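You operate a simulated robot arm through the tools that you are given. There is no shell and no other tool.

You are at the controls of a simulated robot arm. One attempt, no reset.

JOB
Put things in order on the top of the white table. At the end: the green battery stands where the pink pad stood; the yellow gauge is in the grey steel tray; the pink pad stands where the yellow gauge stood; the yellow cap from the top of the white table stands where the green battery stood; whatever was shut is shut again. Leave all else as you found it, and nothing knocked over.

Only the result counts: the job must be done as asked and must still hold three seconds after the hand-in. Knocking over, shifting, dropping, spilling or breaking anything else fails it. Lids that push on must go on centred and level and be pressed home; caps that screw on are set level and turned clockwise until they are tight.

ROBOT AND FRAMES
A 6-joint arm with a two-finger parallel gripper, fixed in place. Base frame: the origin is at the foot of the arm, x ahead of it, y to its left, z up; the work surface is at about z = 0. Readings come in mm, rad, newtons and seconds.
With the tool pointing down near the work surface it reaches from about 160 to 420 mm from the base axis. Its first joint turns from -1.152 to 1.152 rad. Payload 1.57 kg.
The TCP is the grasp point between the finger pads, 30 mm short of the fingertips. In the tool frame z runs along the fingers and y along their closing line. The gripper opens to 80 mm. The fingers are 17 mm wide and 12 mm thick; the gripper's body (40 by 82 mm) begins 80 mm behind the TCP.
Orientation is that of the tool frame in the base frame, as [roll, pitch, yaw] about the fixed x, y, z axes, in that order (R = Rz(yaw) Ry(pitch) Rx(roll)). With the fingers straight down and closing along the base's y, the tool's x points along the base's -x, its y along +y and its z along -z.

CONTROLS
- The arm moves only by the tool step_arm. Its argument "motion" is a list of rows, each a list of 6 numbers: the shift along the tool's x, y, z in units of 20 mm (1.0 is 20 mm), then the turn, a rotation vector about the tool's x, y, z in units of 5 degrees (1.0 is 5 degrees). In form: [[dx, dy, dz, rx, ry, rz], ...]. A call has 1 to 20 rows; each row shifts and turns the commanded pose from where the row before left it, along the tool's axes as they then stand. "hand" is the finger opening in cm, from 0 to 8, set as the call begins (left out, the last holds). A call with a number of a shift or a turn outside -1 to 1 is refused whole. Each row takes 0.2 s and may step no farther than 50 mm and 0.15 rad from the row before; otherwise, or with a gripper value out of range, the whole call is refused. Where a pose cannot be reached the arm comes as near as it can. A force on the tool above 40 N (or 10 N above the force at the start of the call, whichever is more), or a blocked arm, ends the call early, and 0.2 s more pass. The fingers move at their own pace (about 153 mm/s each) and stop on an object; they squeeze with about 27 N. The grip force told is the motor's: it shows also when the fingers shut on nothing. Time passes only in rows, and 0.2 s behind the last, so rows that do not move let the fingers close. The reply holds the time, the measured pose of the TCP, the force on the tool along the base axes, the opening and the grip force, in the units named above and with some noise, with the torque about the TCP (base axes, N m) and any sound that the robot's microphone picked up, and new pictures: "views" is both (left out), scene, wrist or none.
- Cameras (640 x 400 px; columns grow to the right, rows downward): "scene" is fixed at [68.1, -348.9, 432.1]; the picture's right is [0.64, -0.77, 0.00], its down [-0.44, -0.36, -0.82] and it looks along [0.63, 0.52, -0.57] (base axes); focal length 226 px, centre (320, 200). "wrist" rides on the gripper at [72, -7, -122] in the tool frame; the picture's right is [0.09, 1.00, 0.00], its down [-0.84, 0.08, -0.54] and it looks along [-0.54, 0.05, 0.84] (tool axes); focal length 238 px, centre (320, 200). There is no depth. A picture from a camera that has moved, and an enlarged one, comes with that camera's place and axes in the base frame and with its lens. The place of the scene camera against the robot may be out by one fixed shift of up to 12 mm in any direction.
- inspect(camera, box): a new picture of the part [left, top, right, bottom] of that camera's present view, enlarged. It takes no simulated time.
- sign_off(): hands the job in; it is judged then, once.

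Places have to be worked out from the pictures, the camera data and where the tool is seen. Open the gripper and draw the arm clear of the work before you hand the job in, unless the task says otherwise.

The tools are called after "Call:" by a JSON object that holds its "api" and its "payload". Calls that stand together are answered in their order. step_arm: Moves the arm, as the interface text tells. Its arguments: {"type":"object","properties":{"motion":{"type":"array"},"hand":{"type":"number"},"views":{"type":"string","enum":["both","scene","wrist","none"]}},"required":["motion"]} The other tools are called the same way: inspect (camera, box) takes an enlarged picture of a part of a camera's view; sign_off () hands the job in.

At the start:

```text
t: 0.0
ee_pos: [228.9, 15.4, 259.2]
tcp_rot: [-3.141, 0.001, -3.139]
force: [-0.2, 0.3, 0.1]
moment: [-0.02, 0.0, 0.03]
opening: 80.2
gripper_force: 0.2
```

scene: 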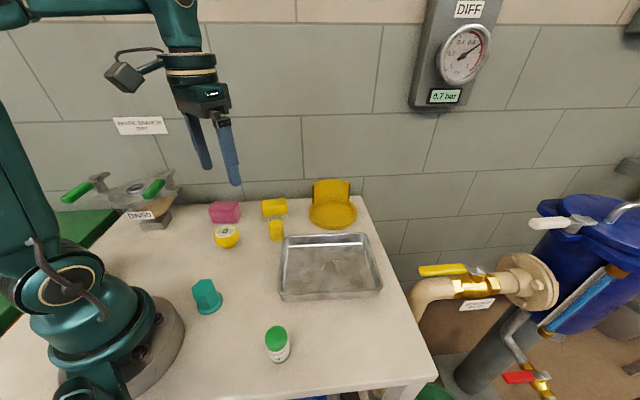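
wrist: 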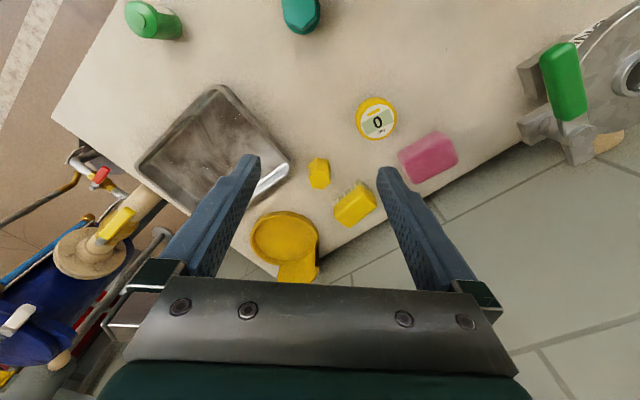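

I'll look closely at both views first, to identify the objects before moving anything.

Call:
{"api": "inspect", "payload": {"camera": "scene", "box": [180, 160, 400, 300]}}

Call:
{"api": "inspect", "payload": {"camera": "scene", "box": [150, 240, 400, 400]}}

Call:
{"api": "inspect", "payload": {"camera": "wrist", "box": [220, 80, 480, 290]}}

Call:
{"api": "inspect", "payload": {"camera": "wrist", "box": [80, 0, 360, 180]}}

```text
2.86 times, centred on (290, 230) of scene
camera zoom: at [68.1, -348.9, 432.1], right [0.64, -0.77, 0.0], down [-0.44, -0.36, -0.82], along [0.63, 0.52, -0.57], focal length 647 px, centre (406, 114)
```

zoom: 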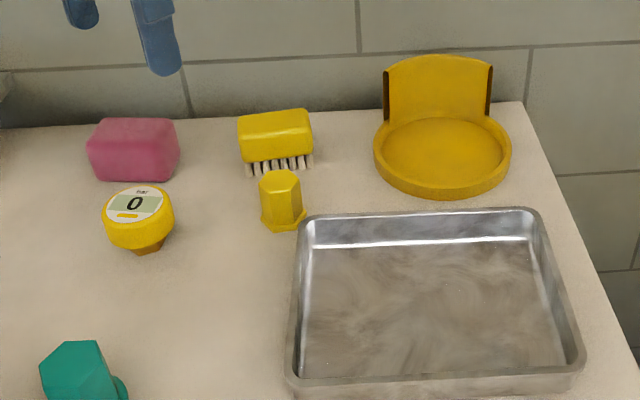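

```text
2.50 times, centred on (275, 320) of scene
camera zoom: at [68.1, -348.9, 432.1], right [0.64, -0.77, 0.0], down [-0.44, -0.36, -0.82], along [0.63, 0.52, -0.57], focal length 566 px, centre (432, -100)
```

zoom: 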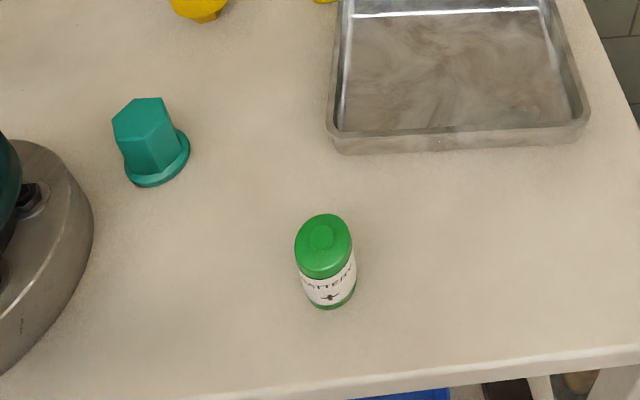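

```text
1.90 times, centred on (350, 185) of wrist
camera zoom: at [156.4, 8.4, 379.7], right [-0.09, 1.0, 0.0], down [0.84, 0.08, 0.54], along [0.54, 0.05, -0.84], focal length 454 px, centre (263, 229)
```

zoom: 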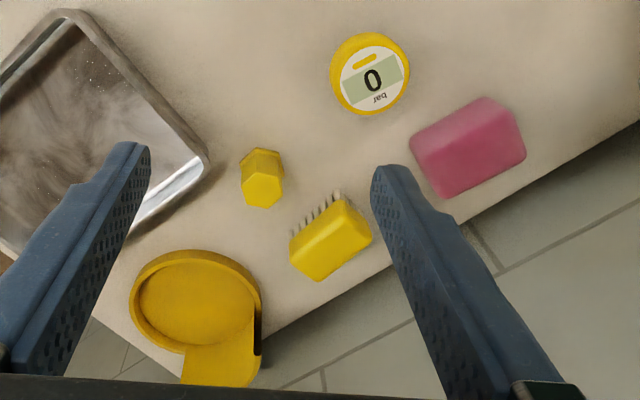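

```text
2.22 times, centred on (220, 90) of wrist
camera zoom: at [156.4, 8.4, 379.7], right [-0.09, 1.0, 0.0], down [0.84, 0.08, 0.54], along [0.54, 0.05, -0.84], focal length 530 px, centre (542, 444)
```

zoom: 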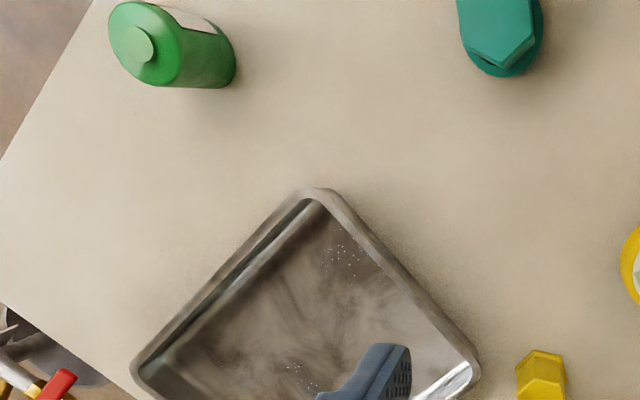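

The scene shows a gauge on a brass stem at roughly (232,93), a pink pad at about (289,193), a hex yellow cap at about (337,25), the battery at about (151,-188), and the tray between them. I'll hover above the gauge for a better look.

Call:
{"api": "step_arm", "payload": {"motion": [[-0.03, 0.65, 0.9, 0, 0, 0], [-0.03, 0.65, 0.9, 0, 0, 0], [-0.03, 0.65, 0.9, 0, 0, 0], [-0.03, 0.65, 0.9, 0, 0, 0], [-0.03, 0.65, 0.9, 0, 0, 0], [-0.03, 0.65, 0.9, 0, 0, 0], [0, 0, 0, 0, 0, 0]], "hand": 8, "views": "both"}}

```text
t: 1.6
ee_pos: [232.5, 93.7, 151.6]
tcp_rot: [-3.141, 0.001, -3.138]
force: [-0.3, -0.2, -1.0]
moment: [0.01, 0.02, -0.04]
opening: 80.2
gripper_force: 0.0
camera wrist: at [158.9, 86.8, 271.9], right [-0.09, 1.0, 0.0], down [0.84, 0.08, 0.54], along [0.54, 0.05, -0.84], focal length 238 px, centre (320, 200)
```

scene: 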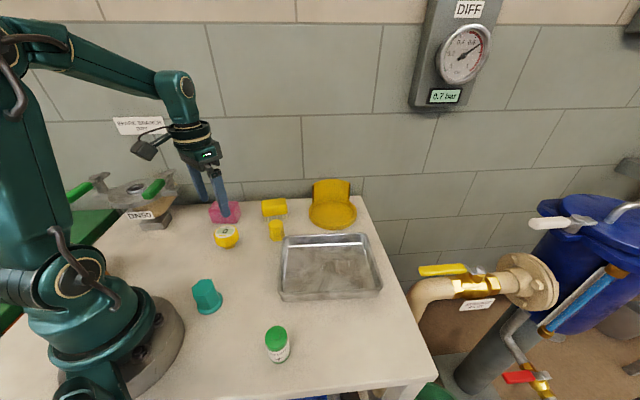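
wrist: 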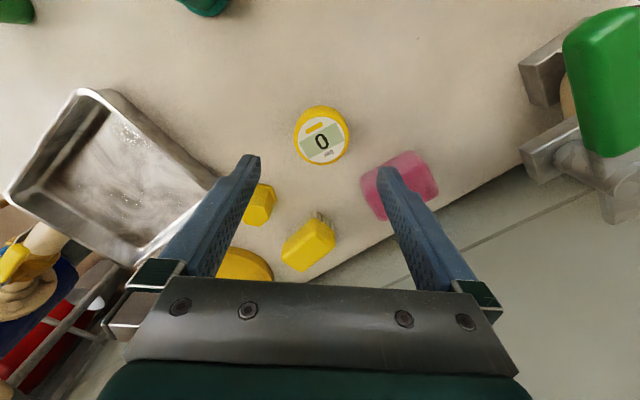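

The gauge face now sits near the middle of the wrist view. I'll enlarge this view to measure the gauge, pad and others more precisely.

Call:
{"api": "inspect", "payload": {"camera": "wrist", "box": [260, 80, 420, 180]}}

Call:
{"api": "inspect", "payload": {"camera": "scene", "box": [190, 190, 300, 260]}}

Call:
{"api": "inspect", "payload": {"camera": "wrist", "box": [0, 60, 280, 280]}}

```text
4.00 times, centred on (340, 130) of wrist
camera zoom: at [158.9, 86.8, 271.9], right [-0.09, 1.0, 0.0], down [0.84, 0.08, 0.54], along [0.54, 0.05, -0.84], focal length 953 px, centre (240, 480)
```

zoom: 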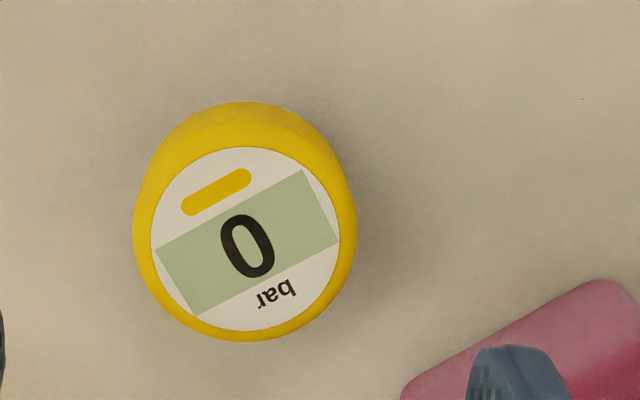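

```text
5.71 times, centred on (245, 225) of scene
camera zoom: at [68.1, -348.9, 432.1], right [0.64, -0.77, 0.0], down [-0.44, -0.36, -0.82], along [0.63, 0.52, -0.57], focal length 1293 px, centre (749, 57)
```

zoom: 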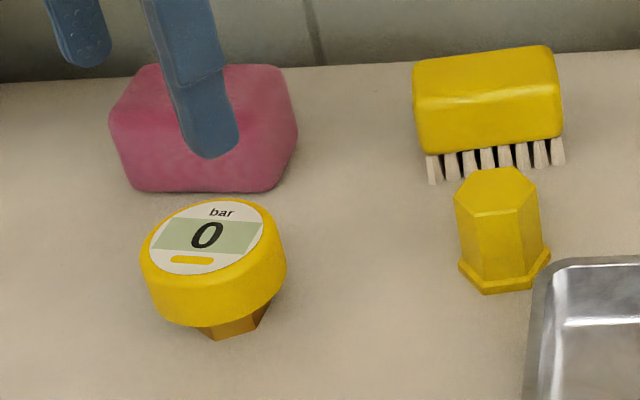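

```text
1.82 times, centred on (140, 170) of wrist
camera zoom: at [158.9, 86.8, 271.9], right [-0.09, 1.0, 0.0], down [0.84, 0.08, 0.54], along [0.54, 0.05, -0.84], focal length 433 px, centre (647, 254)
```

zoom: 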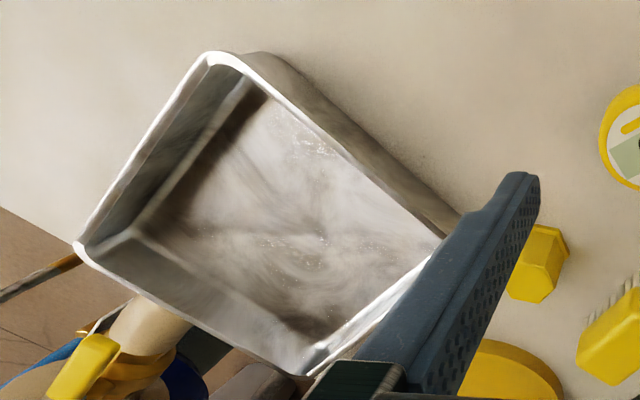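

The gauge is about 53 mm across and 50 mm tall, standing upright at about (232.5, 94.5). I'll descend partway, straddling it, and check that it's centred.

Call:
{"api": "step_arm", "payload": {"motion": [[0, 0.04, 0.75, 0, 0, 0], [0, 0, 0.75, 0, 0, 0], [0, 0, 0.75, 0, 0, 0], [0, 0, 0.75, 0, 0, 0], [0, 0, 0, 0, 0, 0]], "views": "both"}}

```text
t: 2.8
ee_pos: [231.9, 96.5, 92.1]
tcp_rot: [-3.14, 0.002, -3.137]
force: [0.1, -0.5, -0.1]
moment: [-0.05, 0.02, 0.02]
opening: 80.1
gripper_force: 0.1
camera wrist: at [158.8, 88.4, 212.8], right [-0.09, 1.0, 0.0], down [0.84, 0.08, 0.54], along [0.54, 0.05, -0.84], focal length 238 px, centre (320, 200)
```

scene: 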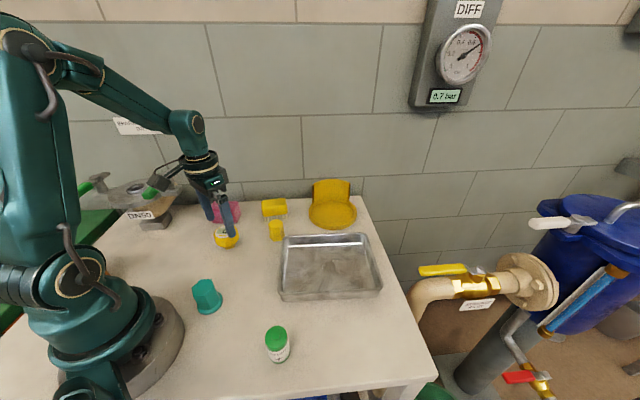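
wrist: 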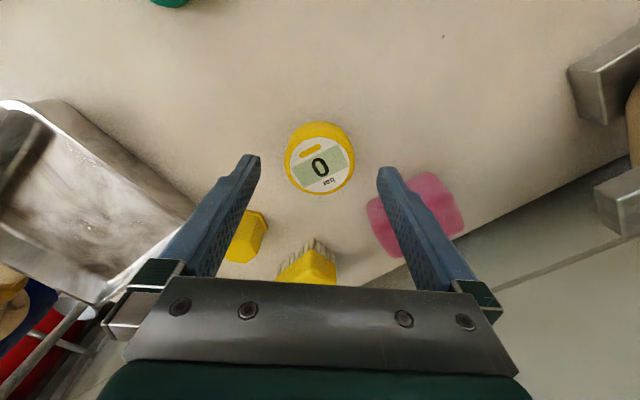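

The gauge is centred between the fingers, at about (232, 95) with its top near z=50. I'll go down to z≈39 and close on the head.

Call:
{"api": "step_arm", "payload": {"motion": [[0, 0, 0.7, 0, 0, 0], [0, 0, 0.7, 0, 0, 0], [0, 0, 0.7, 0, 0, 0], [0, 0, 0.5, 0, 0, 0], [0, 0, 0, 0, 0, 0]], "views": "both"}}

```text
t: 4.0
ee_pos: [233.1, 94.3, 38.8]
tcp_rot: [-3.141, 0.003, -3.139]
force: [-0.4, 0.2, -0.3]
moment: [0.01, 0.02, -0.01]
opening: 80.1
gripper_force: 0.0
camera wrist: at [160.1, 86.4, 160.0], right [-0.09, 1.0, 0.0], down [0.84, 0.08, 0.54], along [0.54, 0.05, -0.84], focal length 238 px, centre (320, 200)
```

scene: 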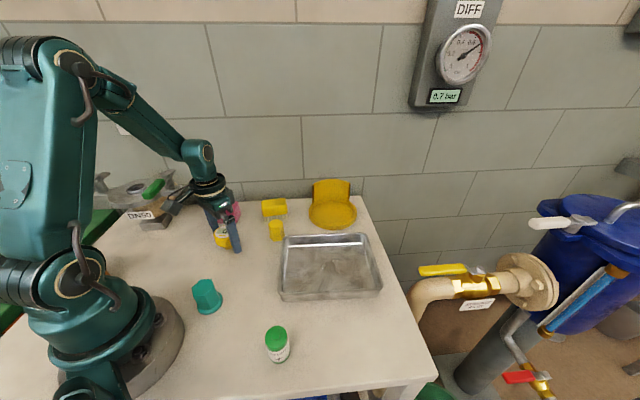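
wrist: 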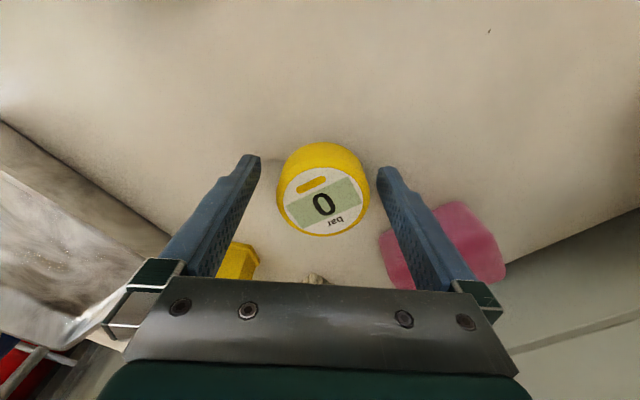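

The face centre is at about (231.7, 95), within 1–2 mm of the TCP. I'll close on it.

Call:
{"api": "step_arm", "payload": {"motion": [[0, 0, 0, 0, 0, 0], [0, 0, 0, 0, 0, 0], [0, 0, 0, 0, 0, 0]], "hand": 3, "views": "both"}}

```text
t: 4.8
ee_pos: [232.6, 93.4, 39.0]
tcp_rot: [3.14, 0.002, -3.137]
force: [-0.2, 0.4, 0.3]
moment: [0.02, 0.03, 0.03]
opening: 54.9
gripper_force: 26.9
camera wrist: at [160.1, 86.4, 160.2], right [-0.09, 1.0, 0.0], down [0.84, 0.08, 0.54], along [0.54, 0.05, -0.84], focal length 238 px, centre (320, 200)
```

scene: 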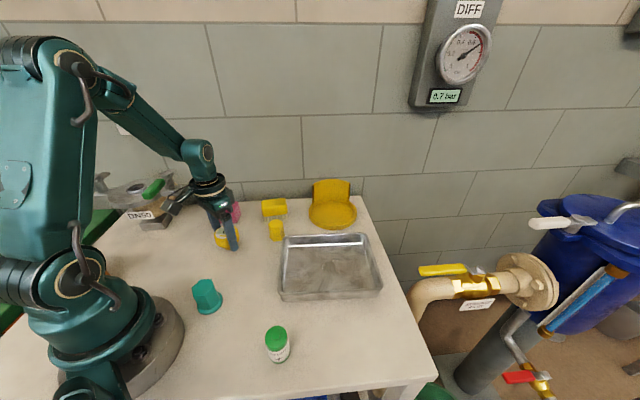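
wrist: 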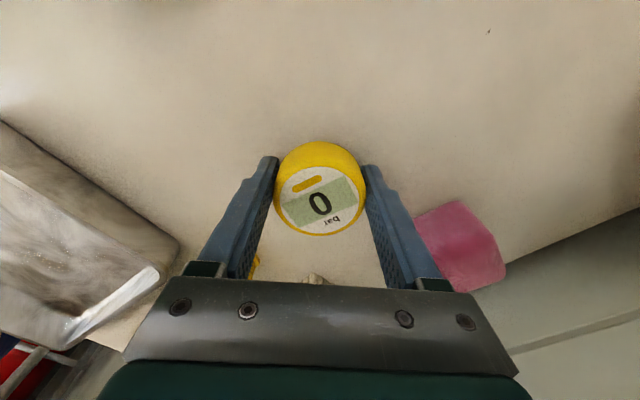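

It's gripped at 54.9 mm, so the gauge stood at about (232, 94.5). I'll lift it straight up.

Call:
{"api": "step_arm", "payload": {"motion": [[0, 0, -0.3, 0, 0, 0], [0, 0, -0.9, 0, 0, 0], [0, 0, -0.9, 0, 0, 0], [0, 0, -0.9, 0, 0, 0], [0, 0, -0.9, 0, 0, 0], [0, 0, -0.9, 0, 0, 0], [0, 0, 0, 0, 0, 0]], "views": "both"}}

```text
t: 6.4
ee_pos: [231.8, 94.3, 136.4]
tcp_rot: [-3.139, 0.0, -3.139]
force: [-0.2, -0.2, -2.5]
moment: [0.0, 0.03, -0.01]
opening: 54.8
gripper_force: 27.1
camera wrist: at [159.5, 86.9, 256.6], right [-0.09, 1.0, 0.0], down [0.84, 0.08, 0.54], along [0.54, 0.05, -0.84], focal length 238 px, centre (320, 200)
```

scene: 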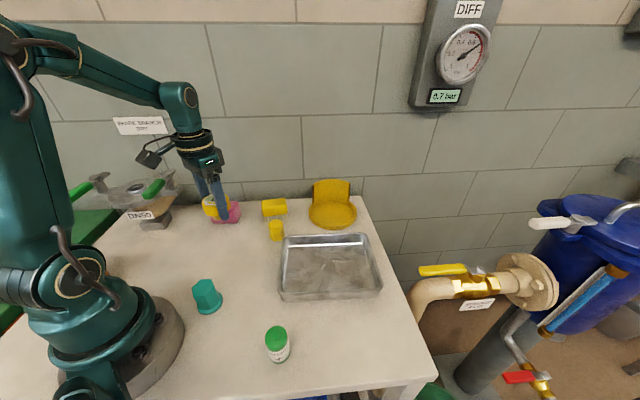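
wrist: 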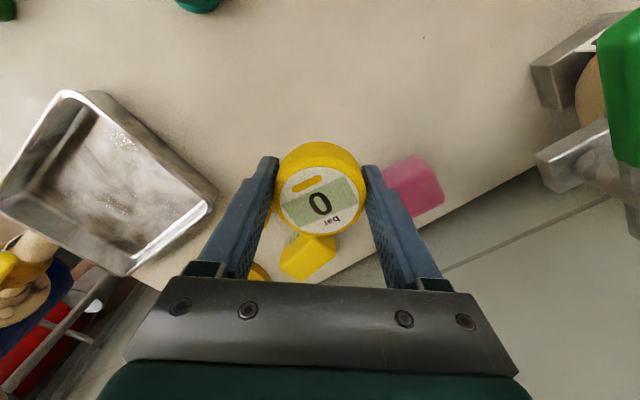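

The gauge is held cleanly. I'll carry it across at this height to above the tray, near (330, -145).

Call:
{"api": "step_arm", "payload": {"motion": [[-0.2, -0.5, 0, 0, 0, 0], [-0.38, -0.92, 0, 0, 0, 0], [-0.38, -0.92, 0, 0, 0, 0], [-0.38, -0.92, 0, 0, 0, 0], [-0.38, -0.92, 0, 0, 0, 0], [-0.38, -0.92, 0, 0, 0, 0], [-0.38, -0.92, 0, 0, 0, 0], [-0.38, -0.92, 0, 0, 0, 0], [-0.38, -0.92, 0, 0, 0, 0], [-0.38, -0.92, 0, 0, 0, 0], [-0.38, -0.92, 0, 0, 0, 0], [-0.38, -0.92, 0, 0, 0, 0], [-0.38, -0.92, 0, 0, 0, 0], [-0.2, -0.43, 0, 0, 0, 0], [0, 0, 0, 0, 0, 0]], "views": "both"}}

```text
t: 9.6
ee_pos: [332.4, -145.4, 136.2]
tcp_rot: [3.14, 0.001, -3.139]
force: [0.8, 0.6, -1.9]
moment: [0.01, 0.0, 0.0]
opening: 54.9
gripper_force: 26.9
camera wrist: at [260.1, -152.6, 256.4], right [-0.1, 1.0, 0.0], down [0.84, 0.08, 0.54], along [0.54, 0.05, -0.84], focal length 238 px, centre (320, 200)
```

scene: 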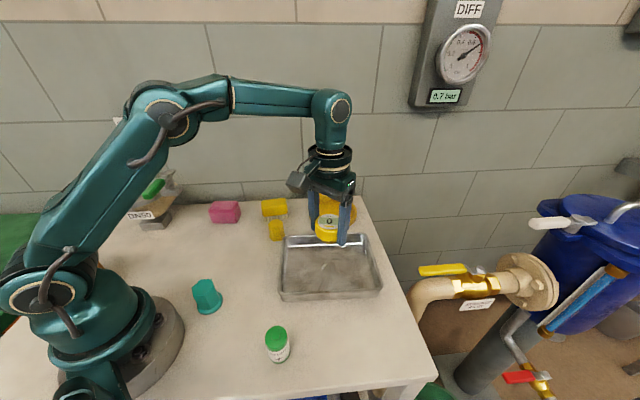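
wrist: 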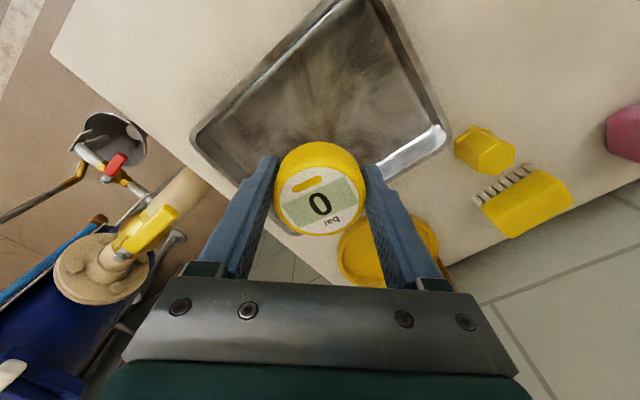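

The tray's corners put its centre at about (332, -146), right under the gauge. I'll lower to just above the floor, then creep down while watching the force.

Call:
{"api": "step_arm", "payload": {"motion": [[0, 0, 0.6, 0, 0, 0], [0, 0, 0.8, 0, 0, 0], [0, 0, 0.8, 0, 0, 0], [0, 0, 0.8, 0, 0, 0], [0, 0, 0.8, 0, 0, 0], [0, 0, 0.5, 0, 0, 0], [0, 0, 0, 0, 0, 0]], "views": "both"}}

```text
t: 11.2
ee_pos: [333.3, -144.2, 49.4]
tcp_rot: [3.141, 0.001, -3.139]
force: [0.4, -0.2, -2.0]
moment: [-0.01, 0.03, 0.01]
opening: 54.8
gripper_force: 26.6
camera wrist: at [260.3, -151.5, 169.9], right [-0.09, 1.0, 0.0], down [0.84, 0.08, 0.54], along [0.54, 0.05, -0.84], focal length 238 px, centre (320, 200)
```

scene: 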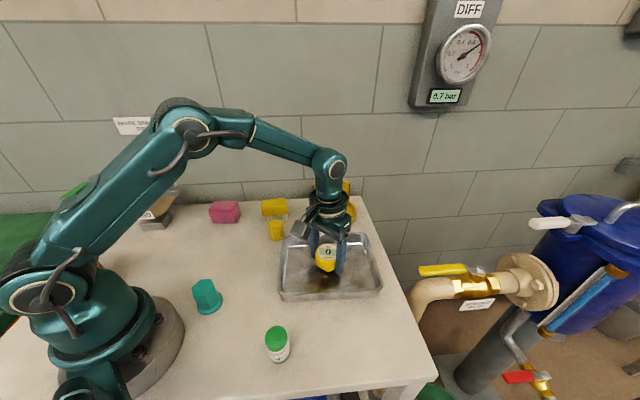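
wrist: 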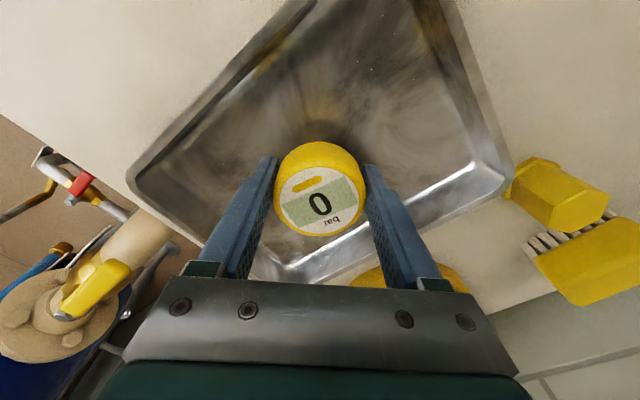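

At z≈49 the gauge is inside the tray and clear of its walls. I'll creep down about 6 mm.

Call:
{"api": "step_arm", "payload": {"motion": [[0, 0, 0.1, 0, 0, 0], [0, 0, 0.1, 0, 0, 0], [0, 0, 0.1, 0, 0, 0], [0, 0, 0, 0, 0, 0]], "views": "none"}}

```text
t: 12.2
ee_pos: [332.0, -145.7, 44.0]
tcp_rot: [3.14, 0.0, -3.14]
force: [-0.9, -0.1, -1.9]
moment: [-0.01, 0.05, -0.02]
opening: 55.1
gripper_force: 26.9
```

No contact yet at z≈44, so I'll keep creeping down.

Call:
{"api": "step_arm", "payload": {"motion": [[0, 0, 0.05, 0, 0, 0], [0, 0, 0.05, 0, 0, 0], [0, 0, 0, 0, 0, 0]], "views": "none"}}

Call:
{"api": "inspect", "payload": {"camera": "scene", "box": [270, 200, 400, 310]}}

```text
t: 13.0
ee_pos: [332.5, -144.9, 42.6]
tcp_rot: [3.141, 0.002, -3.139]
force: [-4.9, 7.0, 26.5]
moment: [0.22, -0.03, 0.07]
opening: 55.1
gripper_force: 27.1
```

```text
3.64 times, centred on (335, 255) of scene
camera zoom: at [68.0, -348.8, 432.2], right [0.64, -0.77, 0.0], down [-0.44, -0.36, -0.82], along [0.63, 0.52, -0.57], focal length 823 px, centre (266, 0)
```

zoom: 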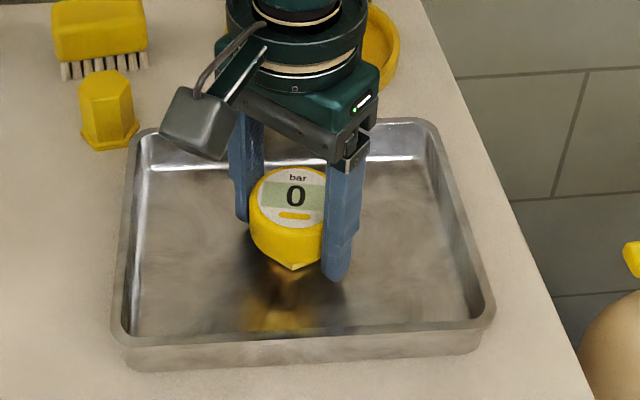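

It touched down at about z=42.6 with 26 N. I'll back off a fraction to relieve the load before opening.

Call:
{"api": "step_arm", "payload": {"motion": [[0, 0, -0.04, 0, 0, 0], [0, 0, 0, 0, 0, 0]], "views": "none"}}

```text
t: 13.6
ee_pos: [332.3, -144.2, 41.5]
tcp_rot: [-3.139, 0.003, -3.139]
force: [4.7, -0.2, 10.9]
moment: [-0.01, -0.3, 0.0]
opening: 54.8
gripper_force: 26.2
```

Only light contact remains. I'll open the fingers to 7 cm to release the gauge on the tray floor.

Call:
{"api": "step_arm", "payload": {"motion": [[0, 0, 0, 0, 0, 0], [0, 0, 0, 0, 0, 0]], "hand": 7, "views": "both"}}

```text
t: 14.2
ee_pos: [333.2, -144.9, 42.5]
tcp_rot: [-3.141, -0.002, -3.139]
force: [0.8, 0.1, 0.6]
moment: [0.03, 0.03, 0.0]
opening: 70.0
gripper_force: 0.1
camera wrist: at [259.6, -151.7, 162.2], right [-0.09, 1.0, 0.0], down [0.84, 0.08, 0.54], along [0.54, 0.05, -0.84], focal length 238 px, centre (320, 200)
```

scene: 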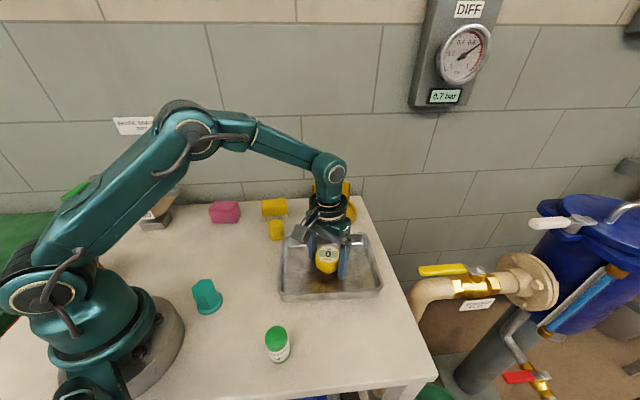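
wrist: 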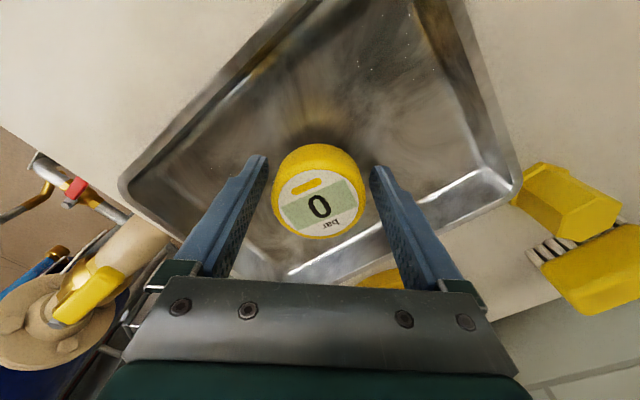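

The gauge stands upright on its own in the tray. I'll retreat straight up.

Call:
{"api": "step_arm", "payload": {"motion": [[0, 0, -0.4, 0, 0, 0], [0, 0, -0.8, 0, 0, 0], [0, 0, -0.9, 0, 0, 0], [0, 0, -0.9, 0, 0, 0], [0, 0, -0.9, 0, 0, 0], [0, 0, -0.9, 0, 0, 0], [0, 0, -0.6, 0, 0, 0], [0, 0, 0, 0, 0, 0]], "views": "both"}}

```text
t: 16.0
ee_pos: [331.6, -146.2, 150.7]
tcp_rot: [3.141, 0.001, -3.138]
force: [-0.3, 0.0, 0.3]
moment: [-0.03, 0.02, 0.0]
opening: 70.0
gripper_force: 0.1
camera wrist: at [258.2, -153.1, 270.1], right [-0.09, 1.0, 0.0], down [0.84, 0.08, 0.54], along [0.54, 0.05, -0.84], focal length 238 px, centre (320, 200)
```

scene: 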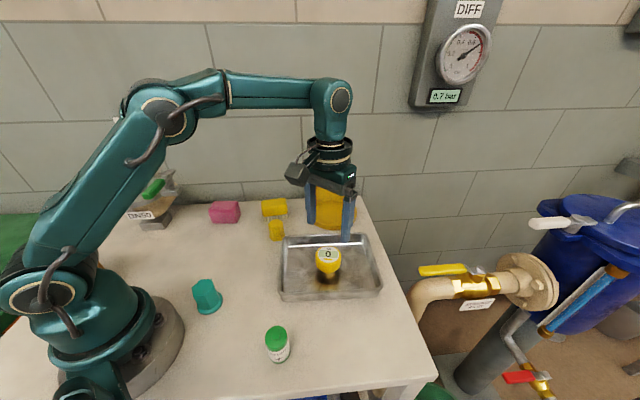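
wrist: 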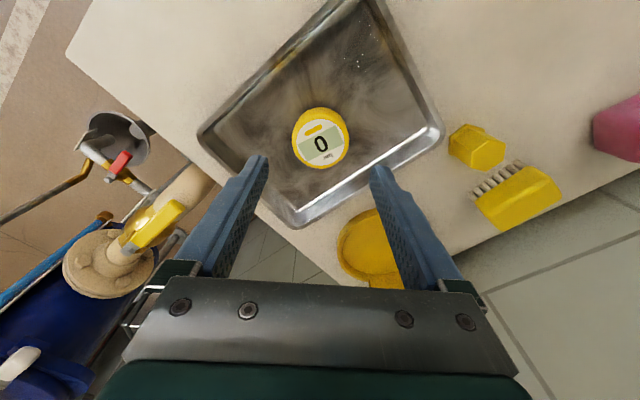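

The gauge is in place and standing. Now I'll go over to the pink pad, staying at z≈150.

Call:
{"api": "step_arm", "payload": {"motion": [[0.07, 0.5, 0, 0, 0, 0], [0.14, 0.97, 0, 0, 0, 0], [0.14, 0.97, 0, 0, 0, 0], [0.14, 0.97, 0, 0, 0, 0], [0.14, 0.97, 0, 0, 0, 0], [0.14, 0.97, 0, 0, 0, 0], [0.14, 0.97, 0, 0, 0, 0], [0.14, 0.97, 0, 0, 0, 0], [0.14, 0.97, 0, 0, 0, 0], [0.14, 0.97, 0, 0, 0, 0], [0.14, 0.97, 0, 0, 0, 0], [0.14, 0.97, 0, 0, 0, 0], [0.14, 0.97, 0, 0, 0, 0], [0.14, 0.97, 0, 0, 0, 0], [0.14, 0.97, 0, 0, 0, 0], [0.14, 0.97, 0, 0, 0, 0], [0.14, 0.97, 0, 0, 0, 0], [0.07, 0.6, 0, 0, 0, 0], [0, 0, 0, 0, 0, 0]], "hand": 8, "views": "both"}}

```text
t: 20.0
ee_pos: [282.8, 188.2, 150.9]
tcp_rot: [3.141, -0.001, -3.139]
force: [0.0, -0.5, -0.1]
moment: [-0.03, 0.03, -0.02]
opening: 79.9
gripper_force: 0.0
camera wrist: at [210.1, 181.2, 271.3], right [-0.09, 1.0, 0.0], down [0.84, 0.08, 0.54], along [0.54, 0.05, -0.84], focal length 238 px, centre (320, 200)
```

scene: 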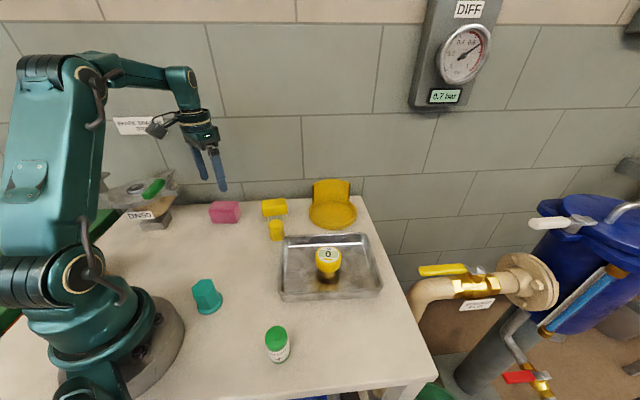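
wrist: 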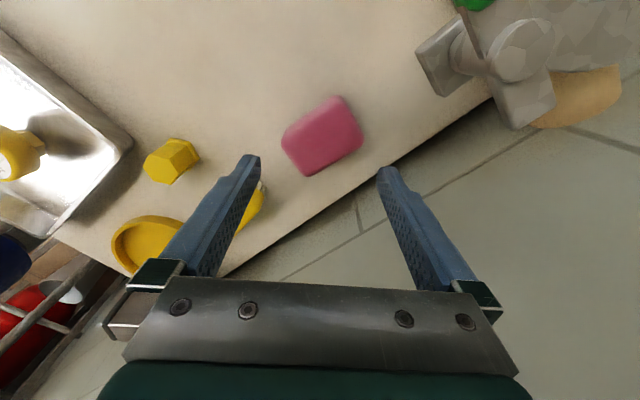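

Call:
{"api": "inspect", "payload": {"camera": "wrist", "box": [240, 70, 400, 200]}}

Call:
{"api": "inspect", "payload": {"camera": "scene", "box": [195, 185, 305, 255]}}

Call:
{"api": "inspect", "payload": {"camera": "wrist", "box": [400, 0, 640, 150]}}

```text
3.08 times, centred on (320, 135) of wrist
camera zoom: at [210.1, 181.2, 271.3], right [-0.09, 1.0, 0.0], down [0.84, 0.08, 0.54], along [0.54, 0.05, -0.84], focal length 733 px, centre (320, 400)
```

zoom: 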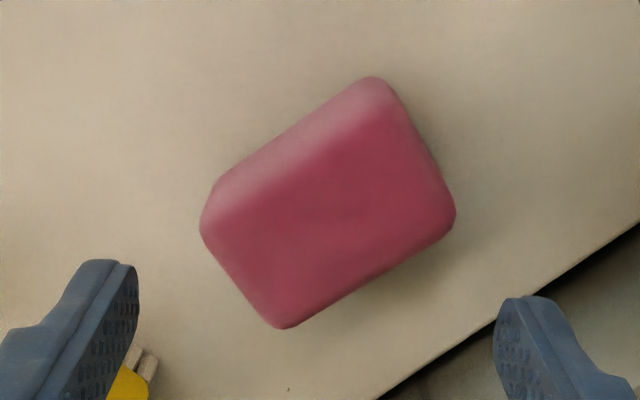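

```text
5.71 times, centred on (250, 220) of scene
camera zoom: at [68.1, -348.8, 432.1], right [0.64, -0.77, 0.0], down [-0.44, -0.36, -0.82], along [0.63, 0.52, -0.57], focal length 1293 px, centre (720, 86)
```

zoom: 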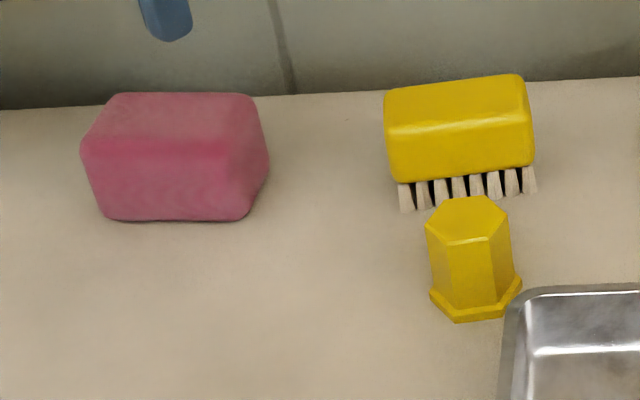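

```text
2.67 times, centred on (520, 75) of wrist
camera zoom: at [210.1, 181.2, 271.3], right [-0.09, 1.0, 0.0], down [0.84, 0.08, 0.54], along [0.54, 0.05, -0.84], focal length 636 px, centre (-213, 533)
```

zoom: 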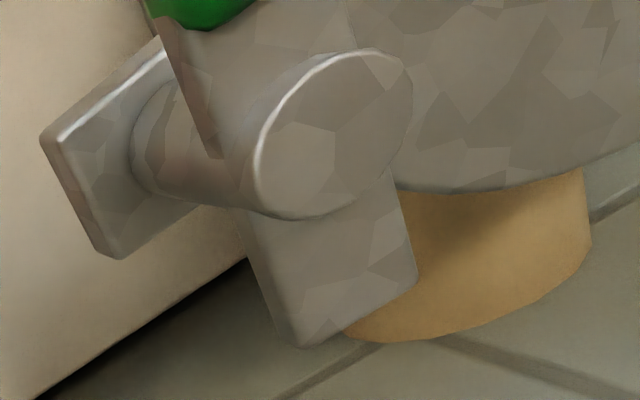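

The pad is about 71×48×40 mm, centred at about (289.5, 193), with its short axis roughly 38.5° from base x. I'll rotate the tool about 51.5° so the fingers close across the short side.

Call:
{"api": "step_arm", "payload": {"motion": [[0, 0, 0, 0, 0, 0.93], [0, 0, 0, 0, 0, 0.94], [0, 0, 0, 0, 0, 0.94], [0, 0, 0, 0, 0, 0.94], [0, 0, 0, 0, 0, 0.94], [0, 0, 0, 0, 0, 0.94], [0, 0, 0, 0, 0, 0.94], [0, 0, 0, 0, 0, 0.94], [0, 0, 0, 0, 0, 0.94], [0, 0, 0, 0, 0, 0.94], [0, 0, 0, 0, 0, 0.94], [0, 0, 0, 0, 0, 0], [0, 0, 0, 0, 0, 0]], "views": "both"}}

```text
t: 22.8
ee_pos: [284.1, 187.4, 149.8]
tcp_rot: [3.14, -0.001, 2.242]
force: [-0.2, 0.8, 0.4]
moment: [-0.01, 0.0, 0.0]
opening: 80.1
gripper_force: 0.1
camera wrist: at [233.2, 239.3, 271.0], right [0.72, 0.69, 0.0], down [0.58, -0.61, 0.54], along [0.38, -0.39, -0.84], focal length 238 px, centre (320, 200)
```

scene: 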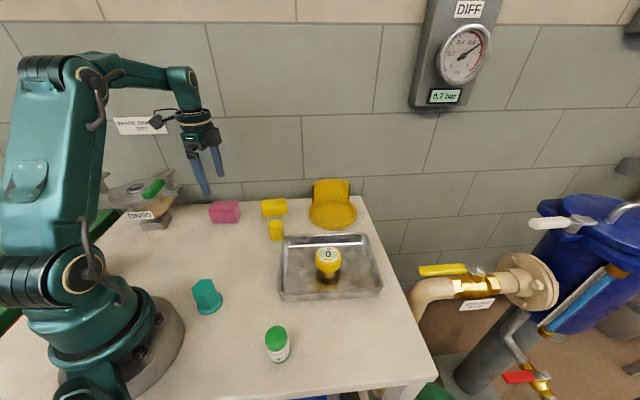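
wrist: 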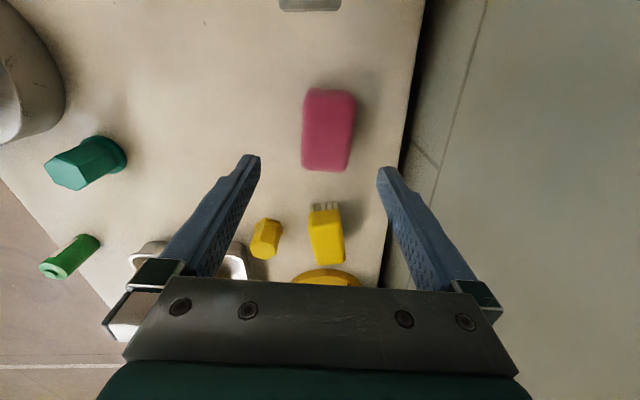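

The pad's long axis now lines up with the tool, with its centre at about (290, 192.5), so I need to shift about 8 mm along tool y. I'll correct that, descend partway and re-check.

Call:
{"api": "step_arm", "payload": {"motion": [[0.01, 0.39, 0.3, 0, 0, 0], [0, 0, 0.8, 0, 0, 0], [0, 0, 0.8, 0, 0, 0], [0, 0, 0.8, 0, 0, 0], [0, 0, 0.6, 0, 0, 0], [0, 0, 0, 0, 0, 0], [0, 0, 0, 0, 0, 0]], "views": "both"}}

```text
t: 24.4
ee_pos: [289.3, 192.8, 83.5]
tcp_rot: [3.139, -0.001, 2.243]
force: [0.2, 0.1, -0.9]
moment: [0.01, -0.03, -0.02]
opening: 80.3
gripper_force: 0.1
camera wrist: at [239.3, 244.5, 204.2], right [0.72, 0.69, 0.0], down [0.58, -0.61, 0.54], along [0.38, -0.39, -0.84], focal length 238 px, centre (320, 200)
```

scene: 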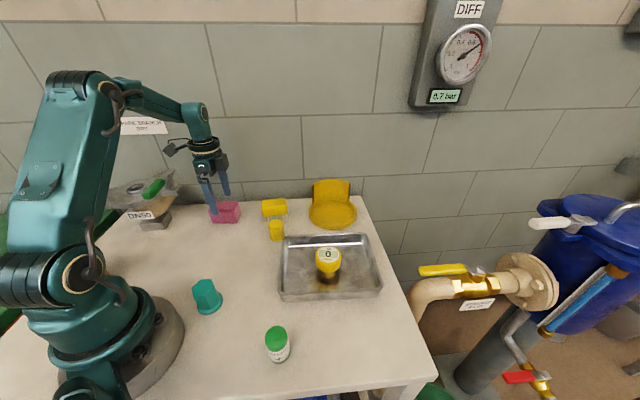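
wrist: 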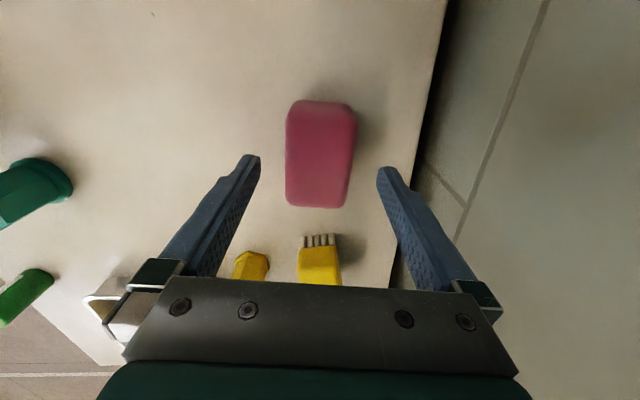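

The pad sits centred between the fingers, at about (290.5, 192). I'll descend to z≈37 so the tips are about 7 mm above the table.

Call:
{"api": "step_arm", "payload": {"motion": [[0, 0, 0.7, 0, 0, 0], [0, 0, 0.7, 0, 0, 0], [0, 0, 0.6, 0, 0, 0], [0, 0, 0.3, 0, 0, 0], [0, 0, 0, 0, 0, 0]], "views": "both"}}

```text
t: 25.6
ee_pos: [290.2, 193.2, 36.8]
tcp_rot: [-3.139, 0.0, 2.243]
force: [0.8, 0.5, 0.1]
moment: [-0.02, 0.02, 0.02]
opening: 79.8
gripper_force: 0.0
camera wrist: at [238.9, 244.6, 157.8], right [0.72, 0.69, 0.0], down [0.58, -0.61, 0.54], along [0.38, -0.39, -0.84], focal length 238 px, centre (320, 200)
```

scene: 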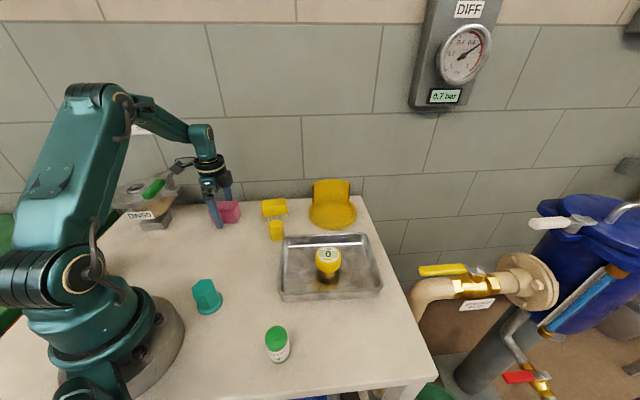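
wrist: 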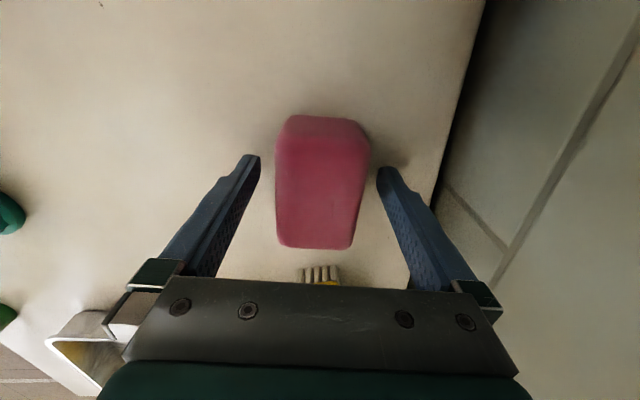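

The pad is centred between the fingers, so I'll close.

Call:
{"api": "step_arm", "payload": {"motion": [[0, 0, 0, 0, 0, 0], [0, 0, 0, 0, 0, 0], [0, 0, 0, 0, 0, 0]], "hand": 2.5, "views": "wrist"}}

```text
t: 26.4
ee_pos: [289.4, 192.3, 37.0]
tcp_rot: [3.141, 0.001, 2.244]
force: [0.1, 0.1, -0.1]
moment: [0.01, -0.02, 0.02]
opening: 49.0
gripper_force: 27.1
camera wrist: at [239.0, 244.6, 158.1], right [0.72, 0.69, 0.0], down [0.58, -0.61, 0.54], along [0.38, -0.39, -0.84], focal length 238 px, centre (320, 200)
```

wrist: 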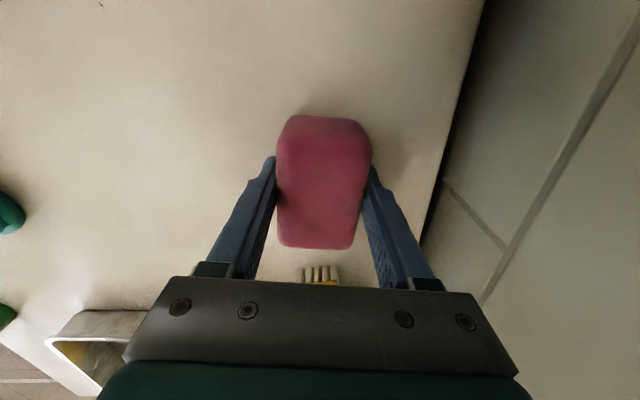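

It's gripped at 49 mm, so the pad stood at about (290.3, 192.2). I'll lift it and carry it toward the gauge's old place at (232, 94.5).

Call:
{"api": "step_arm", "payload": {"motion": [[0, 0, -0.3, 0, 0, 0], [0, 0, -0.8, 0, 0, 0], [0, 0, -0.8, 0, 0, 0], [0, 0, -0.8, 0, 0, 0], [0, 0, -0.5, 0, 0, 0], [-0.15, -0.4, 0, 0, 0, 0], [-0.29, -0.76, 0, 0, 0, 0], [-0.29, -0.76, 0, 0, 0, 0], [-0.29, -0.76, 0, 0, 0, 0], [-0.29, -0.76, 0, 0, 0, 0], [-0.29, -0.76, 0, 0, 0, 0], [-0.29, -0.76, 0, 0, 0, 0], [-0.15, -0.34, 0, 0, 0, 0], [0, 0, 0, 0, 0, 0]], "views": "both"}}

```text
t: 29.4
ee_pos: [231.4, 93.9, 101.2]
tcp_rot: [3.142, 0.0, 2.241]
force: [-0.1, -0.2, -0.8]
moment: [0.04, -0.03, -0.01]
opening: 49.1
gripper_force: 27.0
camera wrist: at [181.0, 146.0, 221.7], right [0.72, 0.69, 0.0], down [0.58, -0.61, 0.54], along [0.38, -0.39, -0.84], focal length 238 px, centre (320, 200)
```

scene: 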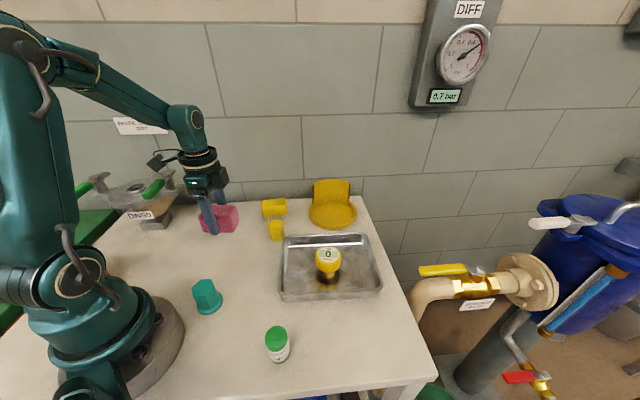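
wrist: 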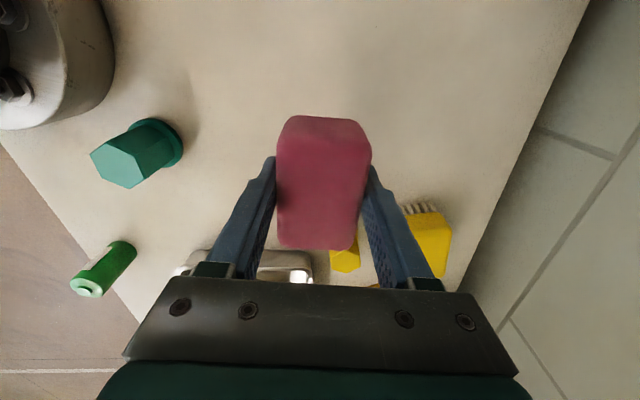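

I'm above the target spot at (231.5, 94). I'll lower to about z=40, then creep.

Call:
{"api": "step_arm", "payload": {"motion": [[0, 0, 0.6, 0, 0, 0], [0, 0, 0.8, 0, 0, 0], [0, 0, 0.8, 0, 0, 0], [0, 0, 0.5, 0, 0, 0], [0, 0, 0.2, 0, 0, 0], [0, 0, 0.1, 0, 0, 0], [0, 0, 0, 0, 0, 0]], "views": "none"}}

```text
t: 31.0
ee_pos: [233.4, 93.9, 43.0]
tcp_rot: [-3.141, -0.001, 2.242]
force: [0.1, -0.9, -0.4]
moment: [-0.01, -0.03, -0.01]
opening: 49.1
gripper_force: 26.9
```

Force is still zero at about z=41–43. I'll creep another 3–4 mm.

Call:
{"api": "step_arm", "payload": {"motion": [[0, 0, 0.08, 0, 0, 0], [0, 0, 0.07, 0, 0, 0], [0, 0, 0, 0, 0, 0]], "views": "none"}}

```text
t: 31.8
ee_pos: [233.2, 95.0, 40.6]
tcp_rot: [3.14, 0.0, 2.243]
force: [0.1, 0.6, -0.1]
moment: [-0.03, -0.01, -0.01]
opening: 48.8
gripper_force: 27.0
```

Call:
{"api": "step_arm", "payload": {"motion": [[0, 0, 0.05, 0, 0, 0], [0, 0, 0.04, 0, 0, 0], [0, 0, 0, 0, 0, 0]], "views": "none"}}

```text
t: 32.6
ee_pos: [234.6, 93.3, 38.4]
tcp_rot: [3.14, -0.001, 2.241]
force: [-0.4, 0.5, -0.8]
moment: [-0.03, -0.03, 0.02]
opening: 49.1
gripper_force: 26.7
```

There's still no contact at z≈38.4, and I expect touchdown at about 37. I'll creep another 1.5 mm.

Call:
{"api": "step_arm", "payload": {"motion": [[0, 0, 0.04, 0, 0, 0], [0, 0, 0.03, 0, 0, 0], [0, 0, 0, 0, 0, 0]], "views": "none"}}

```text
t: 33.3
ee_pos: [233.3, 94.7, 37.5]
tcp_rot: [3.139, 0.002, 2.244]
force: [-2.5, -0.9, 10.3]
moment: [-0.04, 0.09, -0.05]
opening: 49.0
gripper_force: 27.0
stopped in row 3: the force on the tool passed its limit at 41 N (the readings are from after the stop); the commanded pose is now the measured one
```

It made contact, and about 10 N remains. I'll open to 7 cm to release the pad.

Call:
{"api": "step_arm", "payload": {"motion": [[0, 0, 0, 0, 0, 0], [0, 0, 0, 0, 0, 0]], "hand": 7, "views": "both"}}

```text
t: 33.9
ee_pos: [233.1, 95.3, 36.5]
tcp_rot: [3.139, 0.0, 2.242]
force: [0.9, 0.0, -0.4]
moment: [0.02, -0.03, 0.01]
opening: 70.1
gripper_force: 0.1
camera wrist: at [182.5, 146.5, 157.3], right [0.72, 0.69, 0.0], down [0.58, -0.61, 0.54], along [0.38, -0.39, -0.84], focal length 238 px, centre (320, 200)
```

scene: 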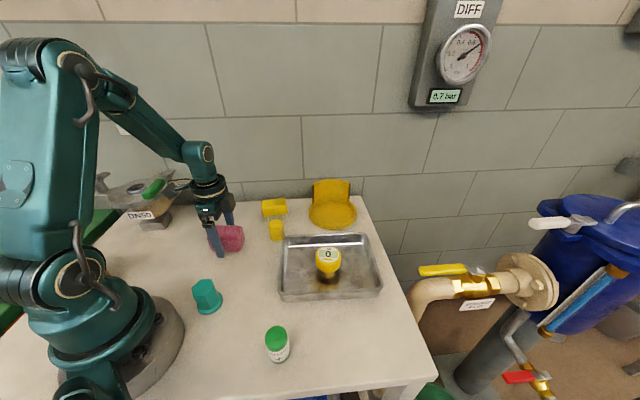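
wrist: 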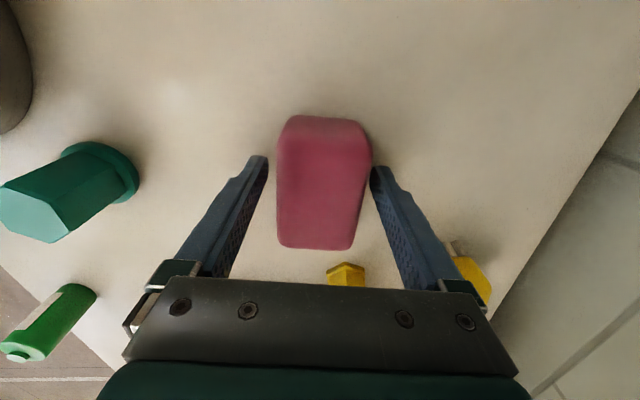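

The pad is released and standing. I'll rise straight up and check it.

Call:
{"api": "step_arm", "payload": {"motion": [[0, 0, -0.4, 0, 0, 0], [0, 0, -0.8, 0, 0, 0], [0, 0, -0.9, 0, 0, 0], [0, 0, -0.9, 0, 0, 0], [0, 0, -0.9, 0, 0, 0], [0, 0, -0.9, 0, 0, 0], [0, 0, -0.9, 0, 0, 0], [0, 0, -0.5, 0, 0, 0], [0, 0, 0, 0, 0, 0]], "views": "both"}}

```text
t: 35.9
ee_pos: [232.5, 95.2, 161.3]
tcp_rot: [3.139, 0.001, 2.243]
force: [0.3, -0.6, 0.7]
moment: [-0.01, 0.0, 0.01]
opening: 70.0
gripper_force: 0.1
camera wrist: at [182.5, 146.7, 281.4], right [0.72, 0.69, 0.0], down [0.58, -0.61, 0.54], along [0.38, -0.39, -0.84], focal length 238 px, centre (320, 200)
```

scene: 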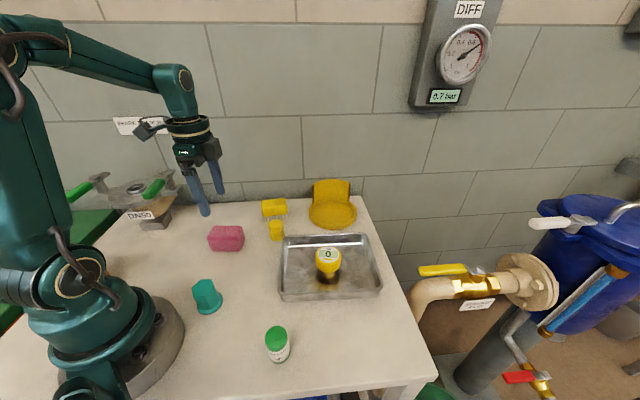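
wrist: 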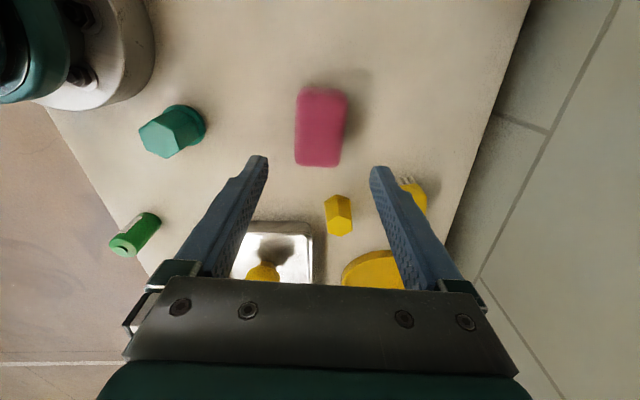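

The pad stands at about (233.5, 94.5), within 2 mm of where the gauge was. Next I'll cross to above the battery, near (152, -187), at z≈160.

Call:
{"api": "step_arm", "payload": {"motion": [[-0.3, -0.45, 0, 0, 0, 0], [-0.65, -0.92, 0, 0, 0, 0], [-0.65, -0.92, 0, 0, 0, 0], [-0.65, -0.92, 0, 0, 0, 0], [-0.65, -0.92, 0, 0, 0, 0], [-0.65, -0.92, 0, 0, 0, 0], [-0.65, -0.92, 0, 0, 0, 0], [-0.65, -0.92, 0, 0, 0, 0], [-0.65, -0.92, 0, 0, 0, 0], [-0.65, -0.92, 0, 0, 0, 0], [-0.65, -0.92, 0, 0, 0, 0], [-0.65, -0.92, 0, 0, 0, 0], [-0.65, -0.92, 0, 0, 0, 0], [-0.38, -0.5, 0, 0, 0, 0], [0, 0, 0, 0, 0, 0]], "hand": 8, "views": "both"}}

```text
t: 39.1
ee_pos: [150.6, -186.9, 161.2]
tcp_rot: [3.14, 0.001, 2.244]
force: [0.5, 0.6, -0.2]
moment: [0.0, -0.01, 0.02]
opening: 80.0
gripper_force: 0.0
camera wrist: at [100.1, -135.2, 281.5], right [0.72, 0.69, 0.0], down [0.58, -0.61, 0.54], along [0.38, -0.39, -0.84], focal length 238 px, centre (320, 200)
```

scene: 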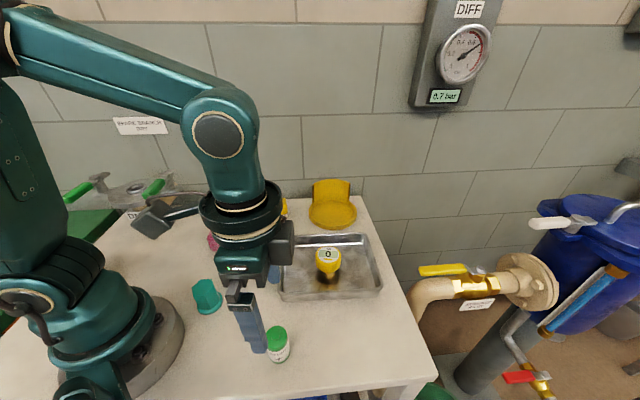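
wrist: 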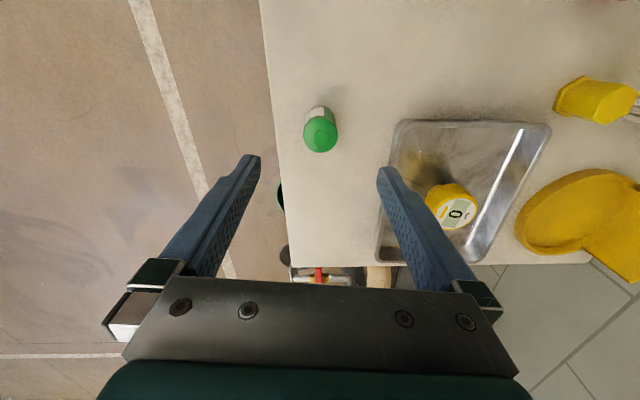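

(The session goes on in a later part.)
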